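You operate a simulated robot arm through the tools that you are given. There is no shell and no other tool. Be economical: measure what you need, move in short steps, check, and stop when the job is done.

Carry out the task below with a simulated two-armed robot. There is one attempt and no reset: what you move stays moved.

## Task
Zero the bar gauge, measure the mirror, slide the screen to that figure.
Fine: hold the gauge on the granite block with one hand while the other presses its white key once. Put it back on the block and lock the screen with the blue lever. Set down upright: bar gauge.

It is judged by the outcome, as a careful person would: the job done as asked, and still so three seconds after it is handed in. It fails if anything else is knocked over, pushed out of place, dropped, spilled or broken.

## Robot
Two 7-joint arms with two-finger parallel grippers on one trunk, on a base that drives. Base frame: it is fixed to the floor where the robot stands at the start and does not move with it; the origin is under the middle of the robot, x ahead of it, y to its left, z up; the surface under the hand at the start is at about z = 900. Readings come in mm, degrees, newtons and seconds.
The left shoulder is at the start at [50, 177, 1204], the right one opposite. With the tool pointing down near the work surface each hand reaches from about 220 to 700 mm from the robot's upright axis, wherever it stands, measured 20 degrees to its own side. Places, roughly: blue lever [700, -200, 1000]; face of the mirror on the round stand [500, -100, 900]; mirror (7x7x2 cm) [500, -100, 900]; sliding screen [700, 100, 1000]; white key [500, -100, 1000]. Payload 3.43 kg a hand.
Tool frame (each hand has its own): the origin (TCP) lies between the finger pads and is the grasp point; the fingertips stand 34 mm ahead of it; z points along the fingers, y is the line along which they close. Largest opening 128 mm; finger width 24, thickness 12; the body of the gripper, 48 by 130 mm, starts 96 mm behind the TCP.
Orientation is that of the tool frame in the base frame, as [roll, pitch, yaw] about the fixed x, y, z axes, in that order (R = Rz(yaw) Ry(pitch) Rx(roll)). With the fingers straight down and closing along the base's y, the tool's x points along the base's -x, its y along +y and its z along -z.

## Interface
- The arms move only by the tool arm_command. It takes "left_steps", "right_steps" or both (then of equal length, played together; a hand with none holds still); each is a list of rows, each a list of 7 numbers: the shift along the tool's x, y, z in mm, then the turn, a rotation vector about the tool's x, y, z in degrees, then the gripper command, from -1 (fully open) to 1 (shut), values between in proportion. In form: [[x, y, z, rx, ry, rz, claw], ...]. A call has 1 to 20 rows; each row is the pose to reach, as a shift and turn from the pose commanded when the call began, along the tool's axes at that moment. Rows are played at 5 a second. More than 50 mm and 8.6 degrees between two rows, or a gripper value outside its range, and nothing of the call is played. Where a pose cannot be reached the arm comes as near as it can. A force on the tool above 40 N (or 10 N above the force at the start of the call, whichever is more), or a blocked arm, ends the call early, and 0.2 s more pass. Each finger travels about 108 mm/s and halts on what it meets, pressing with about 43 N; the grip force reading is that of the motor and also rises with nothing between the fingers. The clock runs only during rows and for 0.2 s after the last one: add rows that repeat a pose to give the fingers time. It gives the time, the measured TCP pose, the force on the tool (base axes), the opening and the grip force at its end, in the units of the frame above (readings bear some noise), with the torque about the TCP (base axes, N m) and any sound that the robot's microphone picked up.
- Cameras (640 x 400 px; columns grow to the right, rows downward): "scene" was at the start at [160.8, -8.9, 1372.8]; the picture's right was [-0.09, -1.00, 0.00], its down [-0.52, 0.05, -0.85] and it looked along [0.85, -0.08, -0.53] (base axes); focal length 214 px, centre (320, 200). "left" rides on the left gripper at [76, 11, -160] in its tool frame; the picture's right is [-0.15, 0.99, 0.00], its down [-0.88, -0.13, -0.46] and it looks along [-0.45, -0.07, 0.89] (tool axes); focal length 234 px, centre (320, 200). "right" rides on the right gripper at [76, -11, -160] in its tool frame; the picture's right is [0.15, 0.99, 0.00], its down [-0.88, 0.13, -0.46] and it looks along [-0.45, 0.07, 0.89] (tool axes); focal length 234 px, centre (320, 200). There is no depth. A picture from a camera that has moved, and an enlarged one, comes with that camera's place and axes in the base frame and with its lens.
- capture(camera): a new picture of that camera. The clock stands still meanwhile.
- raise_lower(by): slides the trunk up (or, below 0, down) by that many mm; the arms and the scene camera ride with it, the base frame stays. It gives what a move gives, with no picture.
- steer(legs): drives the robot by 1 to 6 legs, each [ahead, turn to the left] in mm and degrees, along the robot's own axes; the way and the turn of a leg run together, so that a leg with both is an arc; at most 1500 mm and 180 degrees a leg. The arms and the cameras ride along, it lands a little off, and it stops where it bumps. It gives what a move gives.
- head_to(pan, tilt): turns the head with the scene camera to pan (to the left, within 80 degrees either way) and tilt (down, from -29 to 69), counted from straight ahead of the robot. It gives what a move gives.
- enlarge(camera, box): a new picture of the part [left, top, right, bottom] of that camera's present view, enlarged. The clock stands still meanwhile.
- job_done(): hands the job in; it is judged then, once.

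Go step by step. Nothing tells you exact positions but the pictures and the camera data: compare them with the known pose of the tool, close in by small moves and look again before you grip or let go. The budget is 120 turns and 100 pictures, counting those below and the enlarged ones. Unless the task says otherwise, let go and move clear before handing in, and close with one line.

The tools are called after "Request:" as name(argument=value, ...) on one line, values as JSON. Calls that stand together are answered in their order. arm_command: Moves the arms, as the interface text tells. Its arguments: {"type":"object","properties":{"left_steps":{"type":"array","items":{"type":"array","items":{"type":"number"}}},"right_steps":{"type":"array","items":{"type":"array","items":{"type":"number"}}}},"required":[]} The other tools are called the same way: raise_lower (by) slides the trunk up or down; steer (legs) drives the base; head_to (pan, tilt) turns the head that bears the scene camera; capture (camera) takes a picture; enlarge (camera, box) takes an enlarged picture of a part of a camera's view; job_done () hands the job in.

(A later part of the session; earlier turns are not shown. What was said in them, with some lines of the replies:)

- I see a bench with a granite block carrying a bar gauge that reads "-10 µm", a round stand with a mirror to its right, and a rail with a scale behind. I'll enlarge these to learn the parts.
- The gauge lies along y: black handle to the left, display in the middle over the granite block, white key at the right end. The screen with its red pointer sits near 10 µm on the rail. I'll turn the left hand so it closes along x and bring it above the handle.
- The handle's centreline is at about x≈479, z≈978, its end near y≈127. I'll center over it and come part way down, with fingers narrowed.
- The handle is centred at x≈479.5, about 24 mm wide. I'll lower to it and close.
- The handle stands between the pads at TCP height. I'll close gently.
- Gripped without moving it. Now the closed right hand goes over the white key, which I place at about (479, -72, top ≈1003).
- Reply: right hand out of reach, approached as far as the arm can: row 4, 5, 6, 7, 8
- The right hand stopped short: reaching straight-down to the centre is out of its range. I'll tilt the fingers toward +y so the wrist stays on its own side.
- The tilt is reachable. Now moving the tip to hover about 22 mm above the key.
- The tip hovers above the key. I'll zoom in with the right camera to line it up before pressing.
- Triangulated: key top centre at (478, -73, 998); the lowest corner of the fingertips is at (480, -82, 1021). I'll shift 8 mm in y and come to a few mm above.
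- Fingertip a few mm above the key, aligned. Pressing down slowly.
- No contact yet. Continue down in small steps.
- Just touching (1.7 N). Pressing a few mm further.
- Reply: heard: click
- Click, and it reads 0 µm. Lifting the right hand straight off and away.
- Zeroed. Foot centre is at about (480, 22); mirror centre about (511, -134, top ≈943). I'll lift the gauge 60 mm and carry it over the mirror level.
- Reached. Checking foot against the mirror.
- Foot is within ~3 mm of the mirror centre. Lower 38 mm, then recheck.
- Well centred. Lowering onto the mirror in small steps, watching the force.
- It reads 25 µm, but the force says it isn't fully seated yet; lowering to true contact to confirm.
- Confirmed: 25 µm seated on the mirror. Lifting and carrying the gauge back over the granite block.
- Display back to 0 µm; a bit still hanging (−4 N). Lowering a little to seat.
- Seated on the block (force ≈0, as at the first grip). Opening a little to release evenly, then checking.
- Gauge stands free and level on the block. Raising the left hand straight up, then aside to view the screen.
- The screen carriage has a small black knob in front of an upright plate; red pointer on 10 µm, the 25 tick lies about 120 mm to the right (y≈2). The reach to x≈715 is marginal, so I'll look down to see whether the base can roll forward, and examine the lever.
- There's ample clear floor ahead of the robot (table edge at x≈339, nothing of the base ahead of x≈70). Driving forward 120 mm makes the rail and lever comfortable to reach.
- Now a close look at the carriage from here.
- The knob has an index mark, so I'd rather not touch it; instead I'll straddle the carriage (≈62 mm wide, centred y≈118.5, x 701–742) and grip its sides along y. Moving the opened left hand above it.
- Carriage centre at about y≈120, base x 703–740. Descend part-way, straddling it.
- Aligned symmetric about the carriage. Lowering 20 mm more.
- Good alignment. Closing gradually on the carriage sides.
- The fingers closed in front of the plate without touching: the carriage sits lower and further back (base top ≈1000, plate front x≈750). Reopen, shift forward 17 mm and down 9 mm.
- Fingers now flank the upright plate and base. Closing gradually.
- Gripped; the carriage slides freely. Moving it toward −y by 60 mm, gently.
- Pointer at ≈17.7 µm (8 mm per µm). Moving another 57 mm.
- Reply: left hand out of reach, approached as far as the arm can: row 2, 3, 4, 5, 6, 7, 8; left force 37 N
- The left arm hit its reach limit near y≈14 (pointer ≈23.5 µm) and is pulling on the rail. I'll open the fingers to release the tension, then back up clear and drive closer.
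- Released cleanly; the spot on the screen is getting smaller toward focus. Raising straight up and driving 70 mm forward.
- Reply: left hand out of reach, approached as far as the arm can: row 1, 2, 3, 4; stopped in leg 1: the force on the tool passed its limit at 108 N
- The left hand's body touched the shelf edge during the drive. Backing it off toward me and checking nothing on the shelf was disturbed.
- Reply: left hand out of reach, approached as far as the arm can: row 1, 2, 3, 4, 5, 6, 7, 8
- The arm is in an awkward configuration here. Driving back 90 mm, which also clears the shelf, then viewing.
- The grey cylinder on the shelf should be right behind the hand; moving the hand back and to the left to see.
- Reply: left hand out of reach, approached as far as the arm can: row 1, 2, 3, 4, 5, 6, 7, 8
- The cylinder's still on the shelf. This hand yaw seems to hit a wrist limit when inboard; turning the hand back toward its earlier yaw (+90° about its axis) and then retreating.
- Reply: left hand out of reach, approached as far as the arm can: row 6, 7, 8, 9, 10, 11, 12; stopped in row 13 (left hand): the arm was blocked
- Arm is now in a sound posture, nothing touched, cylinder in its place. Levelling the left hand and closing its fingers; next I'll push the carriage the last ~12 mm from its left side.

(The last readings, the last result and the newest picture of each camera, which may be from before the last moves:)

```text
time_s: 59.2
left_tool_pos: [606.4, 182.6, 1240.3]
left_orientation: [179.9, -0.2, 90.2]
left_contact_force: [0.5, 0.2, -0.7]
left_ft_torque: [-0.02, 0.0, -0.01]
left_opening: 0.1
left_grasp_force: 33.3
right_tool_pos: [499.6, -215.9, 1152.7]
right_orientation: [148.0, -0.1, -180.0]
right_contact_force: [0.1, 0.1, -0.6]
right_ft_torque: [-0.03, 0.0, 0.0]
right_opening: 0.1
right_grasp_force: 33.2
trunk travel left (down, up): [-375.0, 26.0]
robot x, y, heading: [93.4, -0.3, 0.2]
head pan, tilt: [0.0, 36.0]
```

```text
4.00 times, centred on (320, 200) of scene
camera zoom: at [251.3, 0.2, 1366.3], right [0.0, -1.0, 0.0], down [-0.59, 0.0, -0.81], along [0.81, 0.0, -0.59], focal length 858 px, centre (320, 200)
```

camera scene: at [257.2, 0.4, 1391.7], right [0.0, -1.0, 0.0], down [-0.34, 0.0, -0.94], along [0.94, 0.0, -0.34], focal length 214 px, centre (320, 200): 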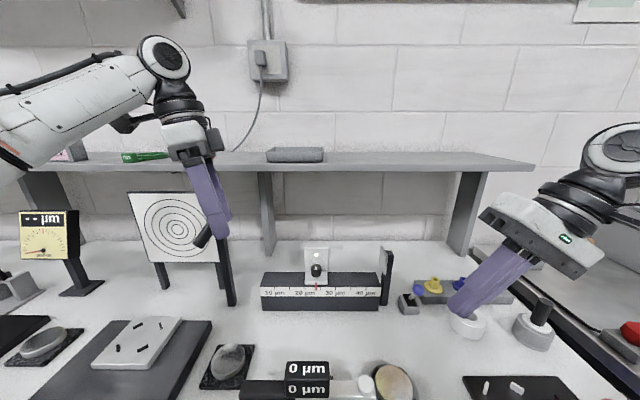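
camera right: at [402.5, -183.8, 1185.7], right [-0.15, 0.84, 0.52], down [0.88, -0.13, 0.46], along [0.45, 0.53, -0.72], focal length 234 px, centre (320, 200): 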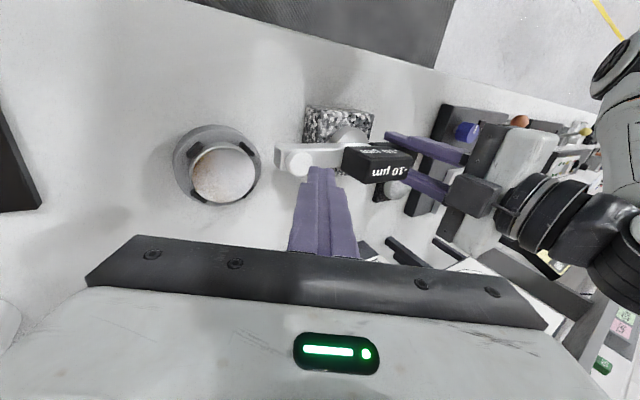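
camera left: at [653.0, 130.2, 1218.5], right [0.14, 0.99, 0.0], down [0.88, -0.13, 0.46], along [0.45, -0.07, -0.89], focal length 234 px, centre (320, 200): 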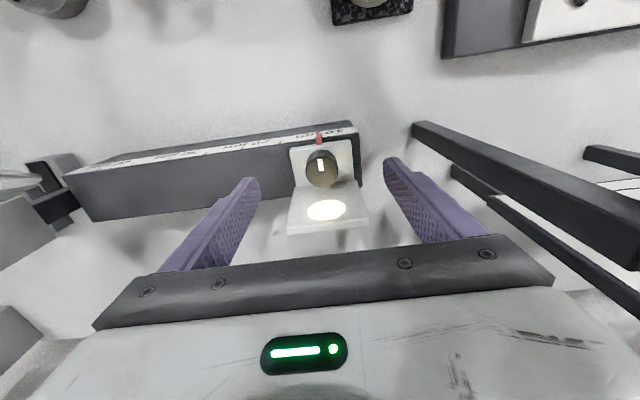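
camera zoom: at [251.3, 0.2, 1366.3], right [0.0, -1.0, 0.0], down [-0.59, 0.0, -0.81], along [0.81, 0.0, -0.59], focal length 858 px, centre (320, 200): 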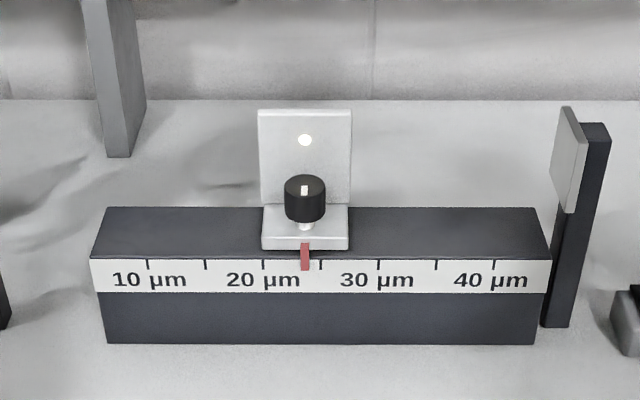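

Pointer ≈23.7 µm: about 10 mm to go. Carriage left face at y≈41. Bringing the closed left hand, tilted 20° forward, to hover left of it.

Request:
arm_command(left_steps=[[-16, 14, 15, -4, 0, 0, 1], [-32, 28, 30, -8, 0, 0, 1], [-48, 42, 45, -12, 0, 0, 1], [-64, 56, 60, -16, 0, 0, 1], [-80, 70, 75, -20, 0, 0, 1], [-98, 90, 95, -20, 0, 0, 1], [-98, 90, 115, -20, 0, 0, 1], [-98, 90, 115, -20, 0, 0, 1]])

Request:
capture(camera="scene")

```text
time_s: 61.0
left_tool_pos: [698.1, 84.5, 1124.3]
left_orientation: [159.8, -0.1, 90.1]
left_contact_force: [0.2, -0.2, -0.8]
left_ft_torque: [0.02, -0.01, -0.03]
left_opening: 0.0
left_grasp_force: 33.1
right_tool_pos: [500.6, -217.5, 1152.2]
right_orientation: [147.9, 0.0, 180.0]
right_contact_force: [0.1, -0.1, -0.4]
right_ft_torque: [0.03, 0.02, 0.0]
right_opening: 0.3
right_grasp_force: 32.7
trunk travel left (down, up): [-375.0, 26.0]
robot x, y, heading: [90.9, -2.0, -0.0]
head pan, tilt: [0.0, 36.0]
```

```text
34 pictures are left
camera scene: at [251.3, -0.1, 1366.3], right [0.0, -1.0, 0.0], down [-0.59, 0.0, -0.81], along [0.81, 0.0, -0.59], focal length 214 px, centre (320, 200)
```

scene: 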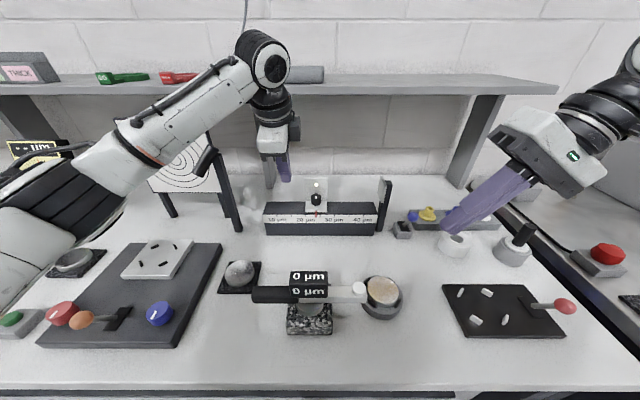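

Tilt is as wanted. Descending along the finger axis to the left of the carriage.

Request:
arm_command(left_steps=[[-4, 0.5, 30, 0, 0, 0, 1], [-8, 1, 60, 0, 0, 0, 1], [-12, 1.4, 80, 0, 0, 0, 1], [-12, 1.4, 90, 0, 0, 0, 1], [-12, 1.4, 90, 0, 0, 0, 1]])

Request:
enlarge(camera="scene", box=[250, 160, 378, 240])

```text
time_s: 62.2
left_tool_pos: [730.1, 72.8, 1041.0]
left_orientation: [159.8, -0.2, 90.0]
left_contact_force: [0.6, 0.0, -0.7]
left_ft_torque: [-0.01, 0.03, -0.01]
left_opening: 0.0
left_grasp_force: 33.1
right_tool_pos: [499.1, -216.5, 1151.4]
right_orientation: [148.0, 0.0, -180.0]
right_contact_force: [-0.6, -0.3, 0.5]
right_ft_torque: [0.0, -0.04, -0.04]
right_opening: 0.2
right_grasp_force: 33.6
trunk travel left (down, up): [-375.0, 26.0]
robot x, y, heading: [93.4, 1.5, 0.3]
head pan, tilt: [0.0, 36.0]
```

```text
5.00 times, centred on (314, 200) of scene
camera zoom: at [251.3, 0.2, 1366.3], right [0.0, -1.0, 0.0], down [-0.59, 0.0, -0.81], along [0.81, 0.0, -0.59], focal length 1072 px, centre (350, 200)
```

zoom: 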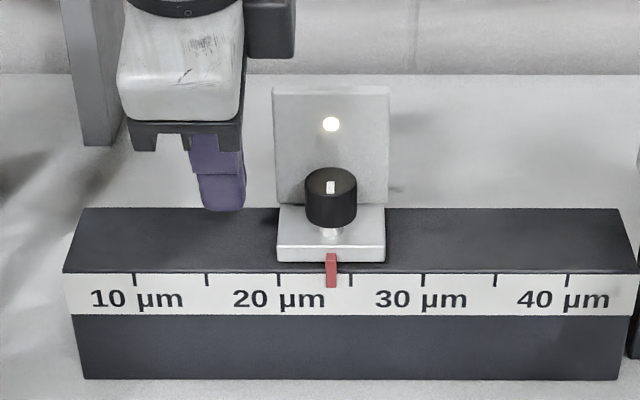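

Request:
arm_command(left_steps=[[0, -2, 5.6, 0, 0, 0, 1], [0, -4.1, 11.3, 0, 0, 0, 1], [-5, -4.1, 11.3, 0, 0, 0, 1], [-10, -4.1, 11.3, 0, 0, 0, 1], [-14, -4.1, 11.3, 0, 0, 0, 1], [-18, -4.1, 11.3, 0, 0, 0, 1], [-20, -4.1, 11.3, 0, 0, 0, 1]])

Request:
enlarge(camera="scene", box=[280, 180, 344, 220])

```text
time_s: 63.8
left_tool_pos: [729.5, 52.8, 1029.1]
left_orientation: [159.9, -0.2, 90.1]
left_contact_force: [0.5, 0.9, 0.7]
left_ft_torque: [0.01, 0.01, 0.03]
left_opening: 0.4
left_grasp_force: 32.8
right_tool_pos: [499.2, -216.8, 1152.5]
right_orientation: [148.0, 0.0, -179.9]
right_contact_force: [0.3, 0.3, 0.7]
right_ft_torque: [-0.02, -0.02, 0.02]
right_opening: 0.1
right_grasp_force: 33.3
trunk travel left (down, up): [-375.0, 26.0]
robot x, y, heading: [95.7, -3.6, 0.0]
head pan, tilt: [0.0, 36.0]
```

```text
10.00 times, centred on (312, 200) of scene
camera zoom: at [251.2, 0.3, 1366.3], right [0.0, -1.0, 0.0], down [-0.59, 0.0, -0.81], along [0.81, 0.0, -0.59], focal length 2145 px, centre (400, 200)
```

zoom: 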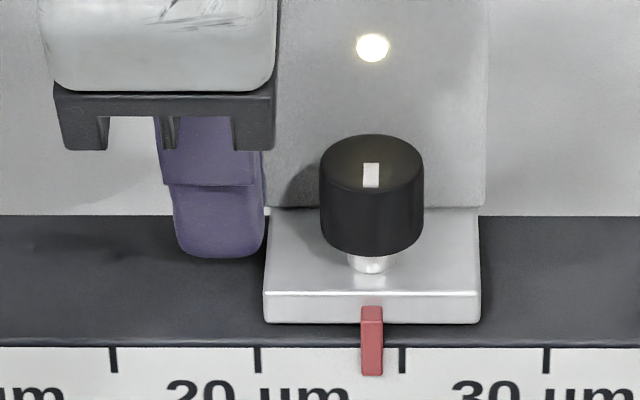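

In contact and pushing with almost no force; 8.3 mm remain. Pushing 8 mm slowly.

Request:
arm_command(left_steps=[[-2, 0, 0, 0, 0, 0, 1], [-4, 0, 0, 0, 0, 0, 1], [-6, 0, 0, 0, 0, 0, 1], [-7, 0, 0, 0, 0, 0, 1], [-7.8, 0, 0, 0, 0, 0, 1], [-7.8, 0, 0, 0, 0, 0, 1]])

Request:
enlarge(camera="scene", box=[280, 180, 344, 220])

```text
time_s: 65.2
left_tool_pos: [729.1, 45.3, 1027.6]
left_orientation: [159.8, -0.1, 90.2]
left_contact_force: [0.6, 1.7, 0.5]
left_ft_torque: [0.05, -0.03, 0.07]
left_opening: 0.0
left_grasp_force: 33.6
right_tool_pos: [500.7, -216.6, 1151.8]
right_orientation: [148.0, 0.0, -179.9]
right_contact_force: [-0.1, 0.3, -1.0]
right_ft_torque: [0.0, -0.01, 0.01]
right_opening: 0.2
right_grasp_force: 33.0
trunk travel left (down, up): [-375.0, 26.0]
robot x, y, heading: [97.4, -2.0, 0.6]
head pan, tilt: [0.0, 36.0]
```

```text
10.00 times, centred on (312, 200) of scene
camera zoom: at [251.4, 0.4, 1366.3], right [0.0, -1.0, 0.0], down [-0.59, 0.0, -0.81], along [0.81, 0.0, -0.59], focal length 2145 px, centre (400, 200)
```

zoom: 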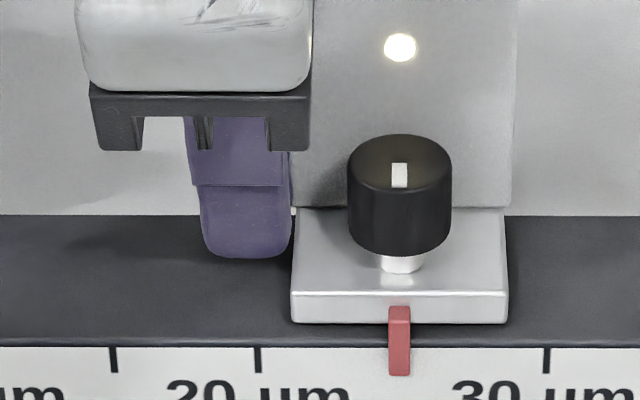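

Nearly there (≈0.8 mm). One last nudge.

Request:
arm_command(left_steps=[[-0.4, 0, 0, 0, 0, 0, 1], [-0.8, 0, 0, 0, 0, 0, 1], [-0.8, 0, 0, 0, 0, 0, 1]])

Request:
enlarge(camera="scene", box=[280, 180, 344, 220])

```text
time_s: 66.0
left_tool_pos: [730.7, 43.8, 1028.2]
left_orientation: [160.0, -0.1, 89.9]
left_contact_force: [0.2, 1.3, 0.1]
left_ft_torque: [0.02, -0.02, 0.04]
left_opening: 0.0
left_grasp_force: 32.6
right_tool_pos: [500.2, -216.9, 1151.5]
right_orientation: [148.1, 0.0, -180.0]
right_contact_force: [-0.2, -0.6, -0.2]
right_ft_torque: [0.01, -0.03, -0.02]
right_opening: 0.0
right_grasp_force: 32.7
trunk travel left (down, up): [-375.0, 26.0]
robot x, y, heading: [94.9, 1.0, 0.2]
head pan, tilt: [0.0, 36.0]
```

```text
10.00 times, centred on (312, 200) of scene
camera zoom: at [251.3, 0.4, 1366.3], right [0.0, -1.0, 0.0], down [-0.59, 0.0, -0.81], along [0.81, 0.0, -0.59], focal length 2145 px, centre (400, 200)
```

zoom: 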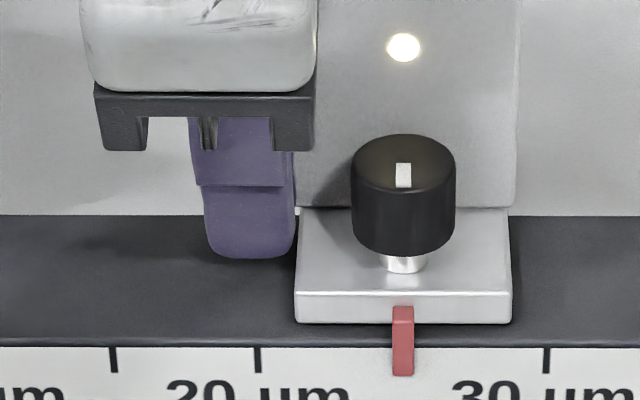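

Pointer is on 25. Backing the left hand off to +y, then up and away.

Request:
arm_command(left_steps=[[5, 0, 0, 0, 0, 0, 1], [20, 0, 0, 0, 0, 0, 1], [30, 0, -30, 0, 0, 0, 1], [35, 0, -70, 0, 0, 0, 1], [45, -10, -110, 0, 0, 0, 1], [65, -40, -120, 0, 0, 0, 1], [85, -75, -125, 0, 0, 0, 1], [105, -110, -130, 0, 0, 0, 1], [105, -110, -130, 0, 0, 0, 1]])

Request:
capture(camera="scene")

Request:
capture(camera="right")

```text
time_s: 68.0
left_tool_pos: [581.8, 149.4, 1113.8]
left_orientation: [159.9, -0.2, 90.0]
left_contact_force: [-0.2, -0.3, 0.9]
left_ft_torque: [0.01, 0.0, -0.01]
left_opening: 0.2
left_grasp_force: 32.3
right_tool_pos: [501.2, -217.3, 1152.7]
right_orientation: [148.0, 0.0, -179.9]
right_contact_force: [0.4, -0.2, -0.3]
right_ft_torque: [0.01, -0.01, 0.03]
right_opening: 0.0
right_grasp_force: 33.2
trunk travel left (down, up): [-375.0, 26.0]
robot x, y, heading: [90.6, -1.2, 0.3]
head pan, tilt: [0.0, 36.0]
```

```text
29 pictures are left
camera scene: at [251.6, -0.2, 1366.2], right [0.0, -1.0, 0.0], down [-0.59, 0.0, -0.81], along [0.81, 0.0, -0.59], focal length 214 px, centre (320, 200)
```

scene: 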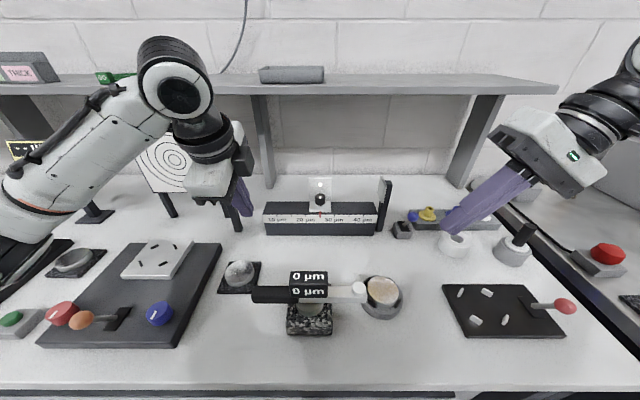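

```text
28 pictures are left
camera right: at [423.3, -310.7, 1282.0], right [-0.15, 0.84, 0.52], down [0.88, -0.13, 0.45], along [0.45, 0.53, -0.72], focal length 234 px, centre (320, 200)
```

right: 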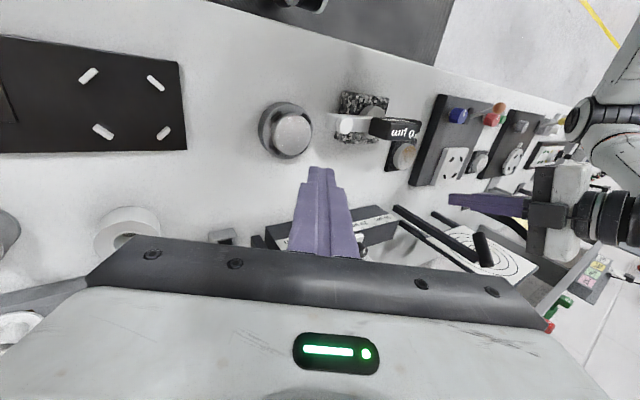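

Now a close look at the blue lever.

Request:
enlarge(camera="scene", box=[372, 190, 452, 250])

Request:
enlarge(camera="scene", box=[240, 160, 400, 260])

```text
6.67 times, centred on (412, 220) of scene
camera zoom: at [251.6, -0.2, 1366.2], right [0.0, -1.0, 0.0], down [-0.59, 0.0, -0.81], along [0.81, 0.0, -0.59], focal length 1430 px, centre (-293, 67)
```

zoom: 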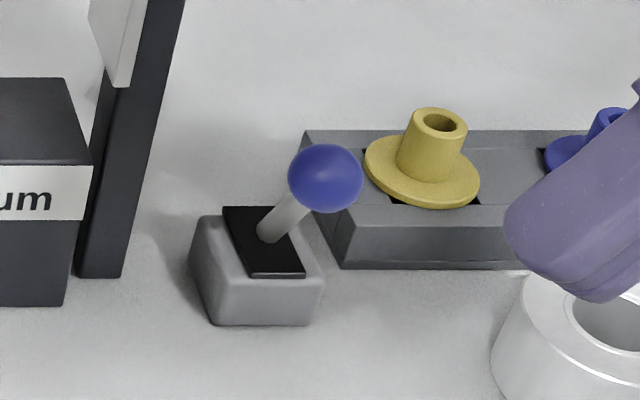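

```text
4.00 times, centred on (320, 210) of scene
camera zoom: at [251.6, -0.2, 1366.2], right [0.0, -1.0, 0.0], down [-0.59, 0.0, -0.81], along [0.81, 0.0, -0.59], focal length 858 px, centre (320, 160)
```

zoom: 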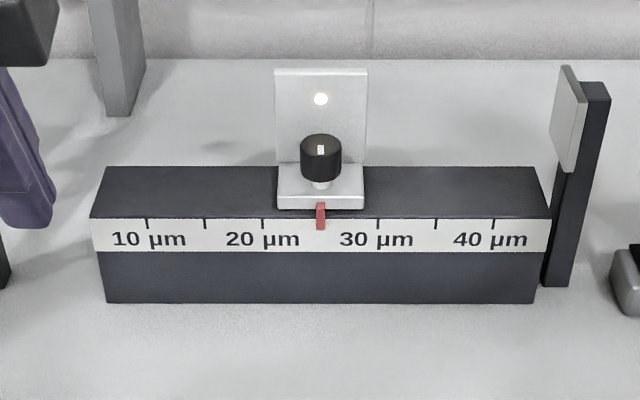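

The pointer is on 25 µm. Triangulating the lever: stem base (720,-250,930), ball (686,-249,990), so it leans toward me along a slot in x; locking means throwing it away from me. Straightening the right hand and bringing it in front of the ball.

Request:
arm_command(right_steps=[[-26, -9.6, 3.4, 6.4, 0, 0, 1], [-52, -19.2, 6.8, 12.8, 0, 0, 1], [-78, -28.8, 10.2, 19.2, 0, 0, 1], [-104, -38.4, 13.6, 25.6, 0, 0, 1], [-130, -48, 17, 32, 0, 0, 1], [-130, -48, 17, 32, 0, 0, 1]])

Request:
capture(camera="right")

Request:
enlarge(camera="scene", box=[340, 120, 500, 260])

```text
time_s: 69.4
left_tool_pos: [580.6, 149.3, 1114.3]
left_orientation: [159.8, -0.2, 90.2]
left_contact_force: [0.1, -0.2, 0.1]
left_ft_torque: [0.0, -0.05, 0.03]
left_opening: 0.0
left_grasp_force: 33.0
right_tool_pos: [629.5, -249.1, 1112.1]
right_orientation: [-179.9, 0.1, 180.0]
right_contact_force: [-1.1, -0.4, 0.0]
right_ft_torque: [0.0, -0.02, 0.0]
right_opening: 0.2
right_grasp_force: 32.6
trunk travel left (down, up): [-375.0, 26.0]
robot x, y, heading: [92.0, 2.7, 0.4]
head pan, tilt: [0.0, 36.0]
```

```text
25 pictures are left
camera right: at [552.0, -259.0, 1272.3], right [-0.15, 0.99, 0.0], down [0.88, 0.13, 0.46], along [0.45, 0.07, -0.89], focal length 234 px, centre (320, 200)
```

right: 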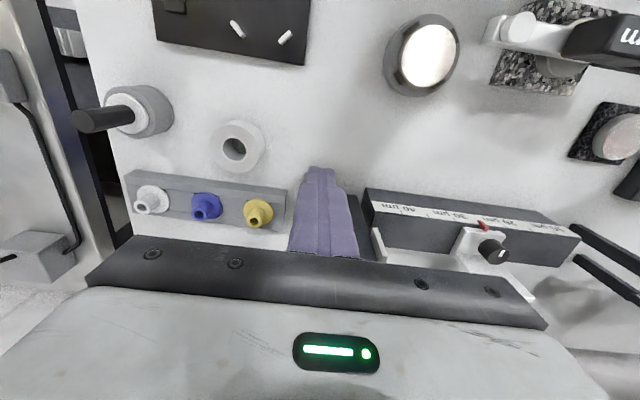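

```text
2.86 times, centred on (420, 190) of scene
camera zoom: at [250.6, 0.4, 1366.4], right [0.0, -1.0, 0.0], down [-0.59, 0.0, -0.81], along [0.81, 0.0, -0.59], focal length 613 px, centre (34, 229)
```

zoom: 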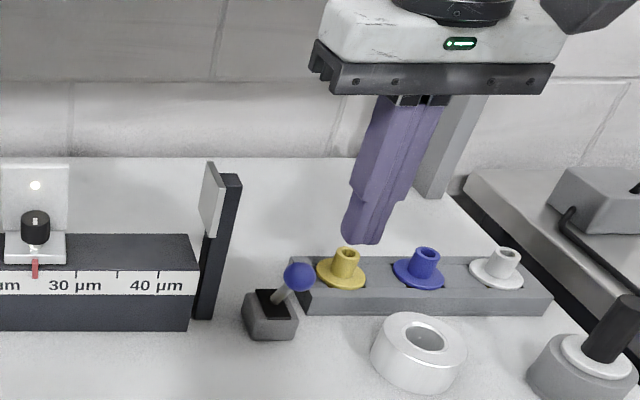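

Lined up in y with the lever. Descending in front of the ball (tip to z≈976).

Request:
arm_command(right_steps=[[0, 0, 35, 0, 0, 0, 1], [-5, 0, 70, 0, 0, 0, 1], [-14, 0, 102, 0, 0, 0, 1], [-14, 0, 102, 0, 0, 0, 1]])

Request:
enlarge(camera="scene", box=[372, 170, 468, 250])

Request:
enlarge(camera="right", box=[220, 120, 420, 260])

```text
time_s: 70.4
left_tool_pos: [581.8, 148.3, 1114.2]
left_orientation: [159.8, -0.2, 90.2]
left_contact_force: [0.2, -0.5, 0.6]
left_ft_torque: [-0.01, -0.01, 0.0]
left_opening: 0.0
left_grasp_force: 32.8
right_tool_pos: [643.1, -247.3, 1010.4]
right_orientation: [180.0, 0.0, -180.0]
right_contact_force: [-0.4, -0.1, -0.3]
right_ft_torque: [0.01, 0.01, 0.0]
right_opening: 0.0
right_grasp_force: 31.9
trunk travel left (down, up): [-375.0, 26.0]
robot x, y, heading: [92.2, -0.8, 0.0]
head pan, tilt: [0.0, 36.0]
```

```text
5.00 times, centred on (420, 210) of scene
camera zoom: at [251.0, 0.4, 1366.3], right [0.0, -1.0, 0.0], down [-0.59, 0.0, -0.81], along [0.81, 0.0, -0.59], focal length 1072 px, centre (-180, 150)
```

zoom: 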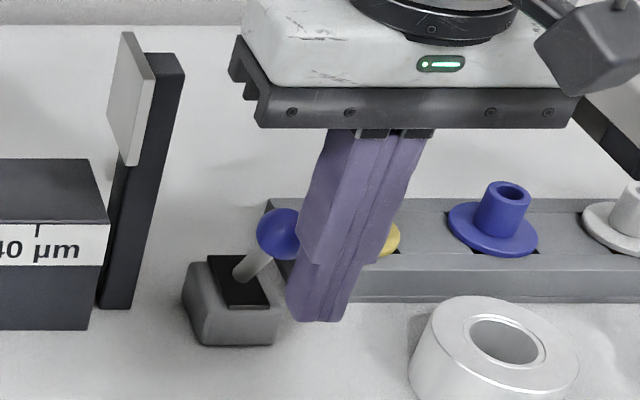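

```text
2.86 times, centred on (320, 190) of right
camera zoom: at [566.7, -258.6, 1170.2], right [-0.15, 0.99, 0.0], down [0.88, 0.13, 0.46], along [0.45, 0.07, -0.89], focal length 669 px, centre (320, 229)
```

zoom: 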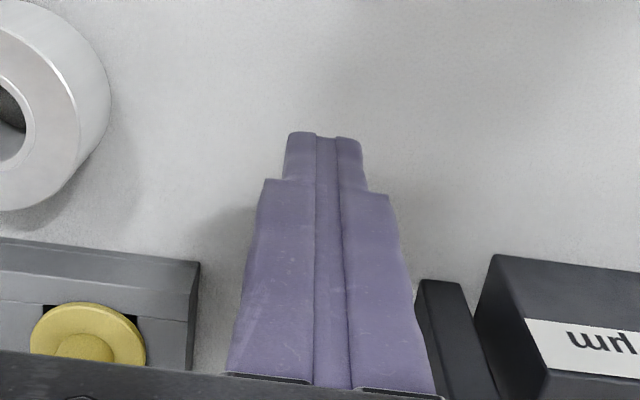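

Finger is just in front of the ball. Pushing it away (+x) slowly.

Request:
arm_command(right_steps=[[-6, 0, 0, 0, 0, 0, 1], [-12, 0, 0, 0, 0, 0, 1], [-17, 0, 0, 0, 0, 0, 1], [-22, 0, 0, 0, 0, 0, 1], [-27, 0, 0, 0, 0, 0, 1], [-32, 0, 0, 0, 0, 0, 1], [-37, 0, 0, 0, 0, 0, 1], [-42, 0, 0, 0, 0, 0, 1], [-47, 0, 0, 0, 0, 0, 1], [-47, 0, 0, 0, 0, 0, 1]])

Request:
enlarge(camera="scene", box=[372, 170, 468, 250])

```text
time_s: 72.6
left_tool_pos: [581.1, 149.1, 1112.5]
left_orientation: [159.8, -0.2, 90.2]
left_contact_force: [-0.8, 0.5, -0.2]
left_ft_torque: [0.01, 0.0, -0.02]
left_opening: 0.0
left_grasp_force: 33.0
right_tool_pos: [658.4, -262.6, 1017.4]
right_orientation: [179.9, 0.2, -179.9]
right_contact_force: [0.4, 0.0, -0.4]
right_ft_torque: [0.02, -0.04, 0.03]
right_opening: 0.0
right_grasp_force: 33.0
right hand out of reach, approached as far as the arm can: row 2, 3, 4, 5, 6, 7, 8, 9, 10
trunk travel left (down, up): [-375.0, 26.0]
robot x, y, heading: [89.7, 0.0, 0.3]
head pan, tilt: [0.0, 36.0]
```

```text
5.00 times, centred on (420, 210) of scene
camera zoom: at [251.3, 0.3, 1366.3], right [0.0, -1.0, 0.0], down [-0.59, 0.0, -0.81], along [0.81, 0.0, -0.59], focal length 1072 px, centre (-180, 150)
```

zoom: 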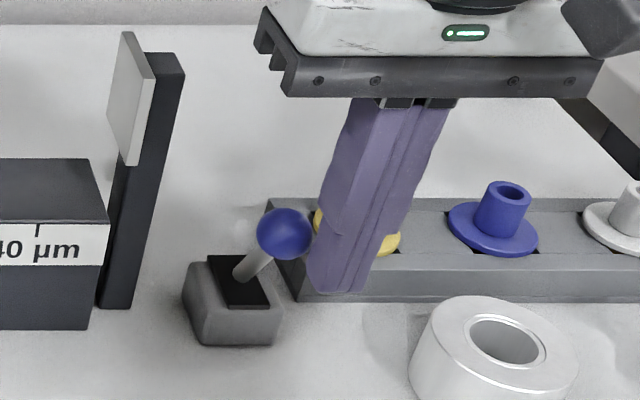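

The right wrist is limited in this yaw too. Backing off, then turning the hand −90° (the yaw that worked on the left arm) before approaching again.

Request:
arm_command(right_steps=[[10, 1, -5, 0, 0, -4, 1], [25, 3, -15, 0, 0, -12, 1], [40, 5, -25, 0, 0, -20, 1], [50, 7, -35, 0, 0, -28, 1], [58, 9, -45, 0, 0, -36, 1], [58, 11, -55, 0, 0, -44, 1], [58, 13, -60, 0, 0, -52, 1], [58, 13, -60, 0, 0, -60, 1], [58, 13, -60, 0, 0, -68, 1], [58, 13, -60, 0, 0, -76, 1], [58, 13, -60, 0, 0, -84, 1], [58, 13, -60, 0, 0, -90, 1], [58, 13, -60, 0, 0, -90, 1]])

Request:
capture(camera="scene")

```text
time_s: 75.4
left_tool_pos: [581.7, 148.6, 1111.8]
left_orientation: [159.8, -0.2, 90.1]
left_contact_force: [-0.4, 0.8, 1.0]
left_ft_torque: [0.0, -0.02, 0.02]
left_opening: 0.0
left_grasp_force: 33.2
right_tool_pos: [599.8, -248.9, 1076.8]
right_orientation: [180.0, 0.0, -89.9]
right_contact_force: [0.6, 0.2, 0.5]
right_ft_torque: [0.0, 0.0, -0.02]
right_opening: 0.0
right_grasp_force: 33.2
trunk travel left (down, up): [-375.0, 26.0]
robot x, y, heading: [90.7, 1.7, 0.0]
head pan, tilt: [0.0, 36.0]
```

```text
20 pictures are left
camera scene: at [251.3, 0.2, 1366.3], right [0.0, -1.0, 0.0], down [-0.59, 0.0, -0.81], along [0.81, 0.0, -0.59], focal length 214 px, centre (320, 200)
```

scene: 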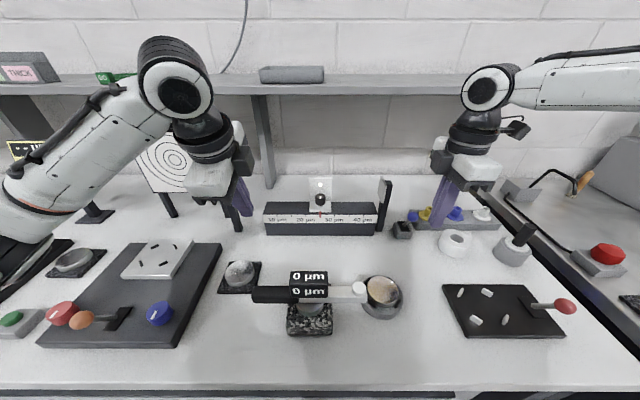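

Good posture. Now tilt 20° forward and come down in front of the ball.

Request:
arm_command(right_steps=[[0, 0, 15, 6, 0, 0, 1], [0, -5, 35, 12, 0, 0, 1], [0, -20, 55, 18, 0, 0, 1], [0, -35, 74, 20, 0, 0, 1], [0, -35, 74, 20, 0, 0, 1]])

Request:
enlarge(camera="scene", box=[372, 170, 468, 250])

```text
time_s: 76.6
left_tool_pos: [580.6, 149.0, 1114.1]
left_orientation: [159.7, -0.2, 90.1]
left_contact_force: [-1.0, -0.4, -0.8]
left_ft_torque: [-0.02, 0.01, 0.0]
left_opening: 0.1
left_grasp_force: 32.7
right_tool_pos: [635.8, -248.8, 1003.1]
right_orientation: [-159.8, 0.1, -89.9]
right_contact_force: [-0.2, 0.1, -0.4]
right_ft_torque: [0.01, 0.01, -0.02]
right_opening: 0.0
right_grasp_force: 33.6
trunk travel left (down, up): [-375.0, 26.0]
robot x, y, heading: [90.1, 0.6, 0.0]
head pan, tilt: [0.0, 36.0]
```

```text
5.00 times, centred on (420, 210) of scene
camera zoom: at [251.0, 0.2, 1366.3], right [0.0, -1.0, 0.0], down [-0.59, 0.0, -0.81], along [0.81, 0.0, -0.59], focal length 1072 px, centre (-180, 150)
```

zoom: 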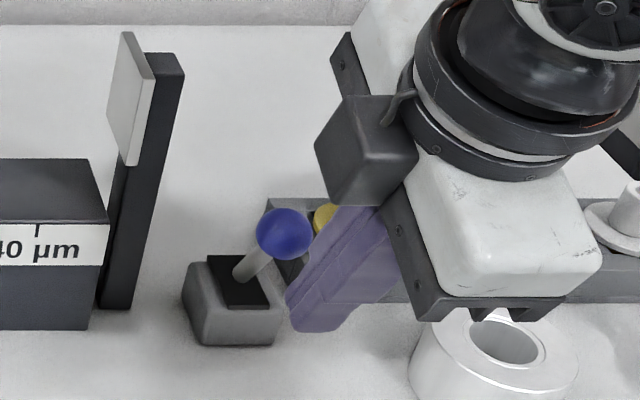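

Now pushing forward.

Request:
arm_command(right_steps=[[0, -5.64, 2.05, 0, 0, 0, 1], [0, -11.3, 4.1, 0, 0, 0, 1], [0, -16, 5.8, 0, 0, 0, 1], [0, -20.7, 7.5, 0, 0, 0, 1], [0, -25.4, 9.2, 0, 0, 0, 1], [0, -30.1, 10.9, 0, 0, 0, 1], [0, -34.8, 12.7, 0, 0, 0, 1], [0, -39.5, 14.4, 0, 0, 0, 1], [0, -44.2, 16.1, 0, 0, 0, 1], [0, -48.9, 17.8, 0, 0, 0, 1], [0, -53.6, 19.5, 0, 0, 0, 1], [0, -58.3, 21.2, 0, 0, 0, 1]])

Request:
enlarge(camera="scene", box=[372, 170, 468, 250])

```text
time_s: 79.2
left_tool_pos: [580.4, 148.1, 1112.8]
left_orientation: [159.8, -0.2, 90.1]
left_contact_force: [0.3, 0.3, -0.9]
left_ft_torque: [-0.04, -0.01, 0.01]
left_opening: 0.0
left_grasp_force: 33.0
right_tool_pos: [698.5, -249.2, 1002.6]
right_orientation: [-160.1, 0.0, -90.0]
right_contact_force: [0.8, 0.2, -0.2]
right_ft_torque: [0.02, 0.0, 0.0]
right_opening: 0.0
right_grasp_force: 32.6
trunk travel left (down, up): [-375.0, 26.0]
robot x, y, heading: [94.3, 3.2, 0.2]
head pan, tilt: [0.0, 36.0]
```

```text
5.00 times, centred on (420, 210) of scene
camera zoom: at [251.5, 0.2, 1366.2], right [0.0, -1.0, 0.0], down [-0.59, 0.0, -0.81], along [0.81, 0.0, -0.59], focal length 1072 px, centre (-180, 150)
```

zoom: 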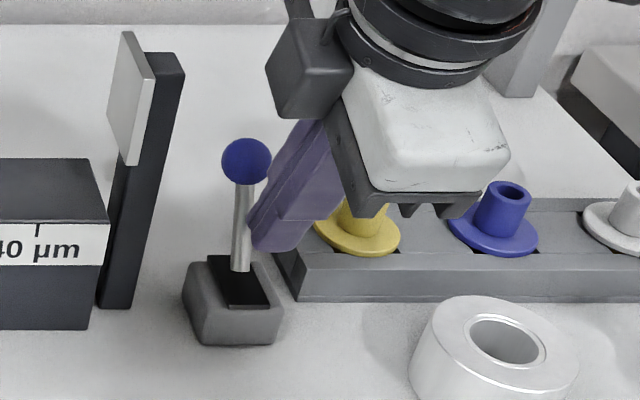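

Lever is near upright; continuing the push, with no resistance so far.

Request:
arm_command(right_steps=[[0, -4.7, 1.7, 0, 0, 0, 1], [0, -9.4, 3.4, 0, 0, 0, 1], [0, -14.1, 5.1, 0, 0, 0, 1], [0, -18.8, 6.8, 0, 0, 0, 1], [0, -23.5, 8.5, 0, 0, 0, 1], [0, -26, 9.5, 0, 0, 0, 1], [0, -26, 9.5, 0, 0, 0, 1]])

Request:
enlarge(camera="scene", box=[372, 170, 468, 250])

```text
time_s: 80.3
left_tool_pos: [577.5, 148.6, 1116.1]
left_orientation: [159.6, -0.2, 90.0]
left_contact_force: [-0.3, -0.5, -0.3]
left_ft_torque: [-0.01, -0.01, -0.02]
left_opening: 0.0
left_grasp_force: 33.1
right_tool_pos: [708.6, -249.5, 1003.1]
right_orientation: [-161.0, 0.0, -89.9]
right_contact_force: [-20.4, -1.5, 15.7]
right_ft_torque: [0.06, 0.22, 0.1]
right_opening: 0.3
right_grasp_force: 33.1
trunk travel left (down, up): [-375.0, 26.0]
robot x, y, heading: [90.8, -3.1, 0.2]
head pan, tilt: [0.0, 36.0]
stopped in row 5 (right hand): the force on the tool passed its limit at 44 N (the readings are from after the stop); the commanded pose is now the measured one
```

```text
5.00 times, centred on (420, 210) of scene
camera zoom: at [246.4, 0.4, 1367.1], right [0.0, -1.0, 0.0], down [-0.58, 0.0, -0.81], along [0.81, 0.0, -0.58], focal length 1072 px, centre (-180, 150)
```

zoom: 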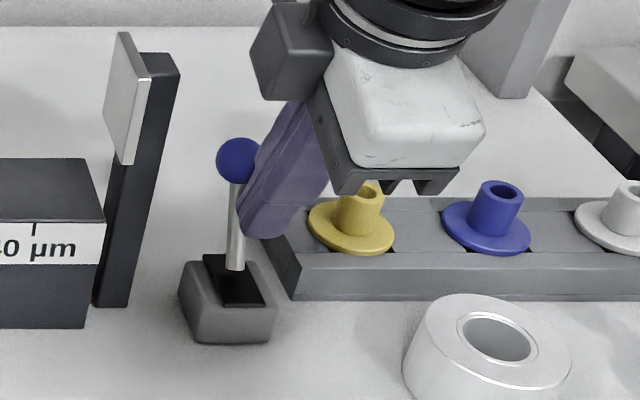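

Triangulated again: the ball is at (≈757,-249,991), i.e. the lever is fully thrown and I reached its stop. Backing off and verifying.

Request:
arm_command(right_steps=[[0, 6, -2, 0, 0, 0, 1], [0, 20, -7, 0, 0, 0, 1], [0, 35, -30, 0, 0, 0, 1], [0, 50, -65, 0, 0, 0, 1], [0, 80, -100, 0, 0, 0, 1], [0, 120, -120, 0, 0, 0, 1], [0, 120, -120, 0, 0, 0, 1]])

Request:
enlarge(camera="scene", box=[372, 170, 468, 250])

Request:
enlarge(camera="scene", box=[240, 160, 400, 260])

```text
time_s: 81.9
left_tool_pos: [582.2, 148.9, 1112.4]
left_orientation: [159.8, -0.2, 90.0]
left_contact_force: [-0.5, -0.2, -0.3]
left_ft_torque: [-0.01, 0.01, -0.01]
left_opening: 0.1
left_grasp_force: 33.2
right_tool_pos: [561.5, -248.8, 1072.8]
right_orientation: [-161.0, -0.1, -90.0]
right_contact_force: [0.6, 0.0, -1.0]
right_ft_torque: [-0.02, 0.02, -0.01]
right_opening: 0.0
right_grasp_force: 33.0
trunk travel left (down, up): [-375.0, 26.0]
robot x, y, heading: [87.8, 2.2, -0.0]
head pan, tilt: [0.0, 36.0]
```

```text
5.00 times, centred on (420, 210) of scene
camera zoom: at [251.2, 0.2, 1366.2], right [0.0, -1.0, 0.0], down [-0.59, 0.0, -0.81], along [0.81, 0.0, -0.59], focal length 1072 px, centre (-180, 150)
```

zoom: 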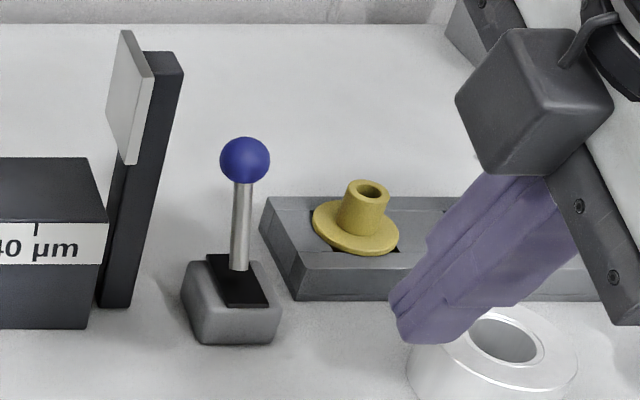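

```text
4.00 times, centred on (320, 210) of scene
camera zoom: at [251.2, 0.2, 1366.2], right [0.0, -1.0, 0.0], down [-0.59, 0.0, -0.81], along [0.81, 0.0, -0.59], focal length 858 px, centre (320, 160)
```

zoom: 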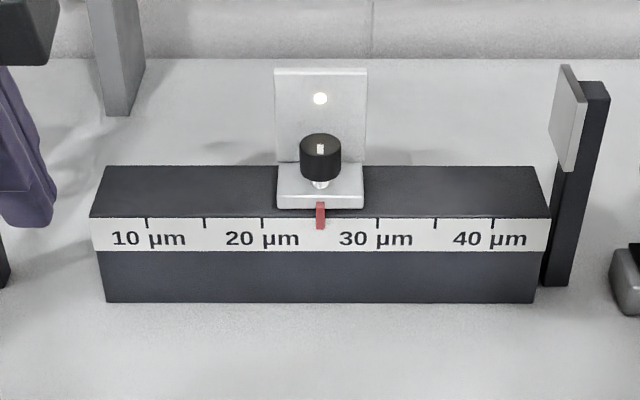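

The lever stays thrown, its box hasn't moved, and the pointer sits on 25 µm. One final look at the whole bench.

Request:
capture(camera="scene")

Request:
enlarge(camera="scene", box=[210, 240, 450, 350])

```text
14 pictures are left
camera scene: at [251.2, 0.2, 1366.2], right [0.0, -1.0, 0.0], down [-0.59, 0.0, -0.81], along [0.81, 0.0, -0.59], focal length 214 px, centre (320, 200)
```

scene: 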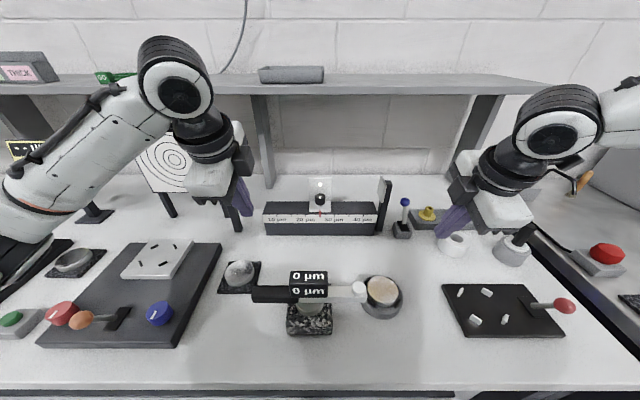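

```text
2.67 times, centred on (330, 295) of scene
camera zoom: at [251.2, 0.2, 1366.2], right [0.0, -1.0, 0.0], down [-0.59, 0.0, -0.81], along [0.81, 0.0, -0.59], focal length 572 px, centre (293, -53)
```

zoom: 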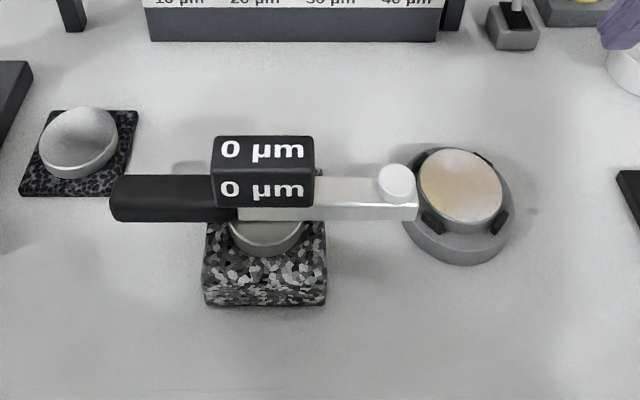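

The bench looks as it should: gauge upright on the block at 0 µm, screen at 25 µm, lever thrown, both hands clear. Handing in.

Request:
job_done()

```text
The job is handed in.
```

The gauge was zeroed on the granite block and read 25 µm on the mirror. It now stands upright on the block again, still reading 0 µm, and the screen is set to 25 µm with the blue lever thrown. The lever made no click, so I judged the lock by the lever reaching its far stop and staying there. While I was driving, the left hand bumped the shelf edge at 108 N; I saw nothing out of place afterwards.
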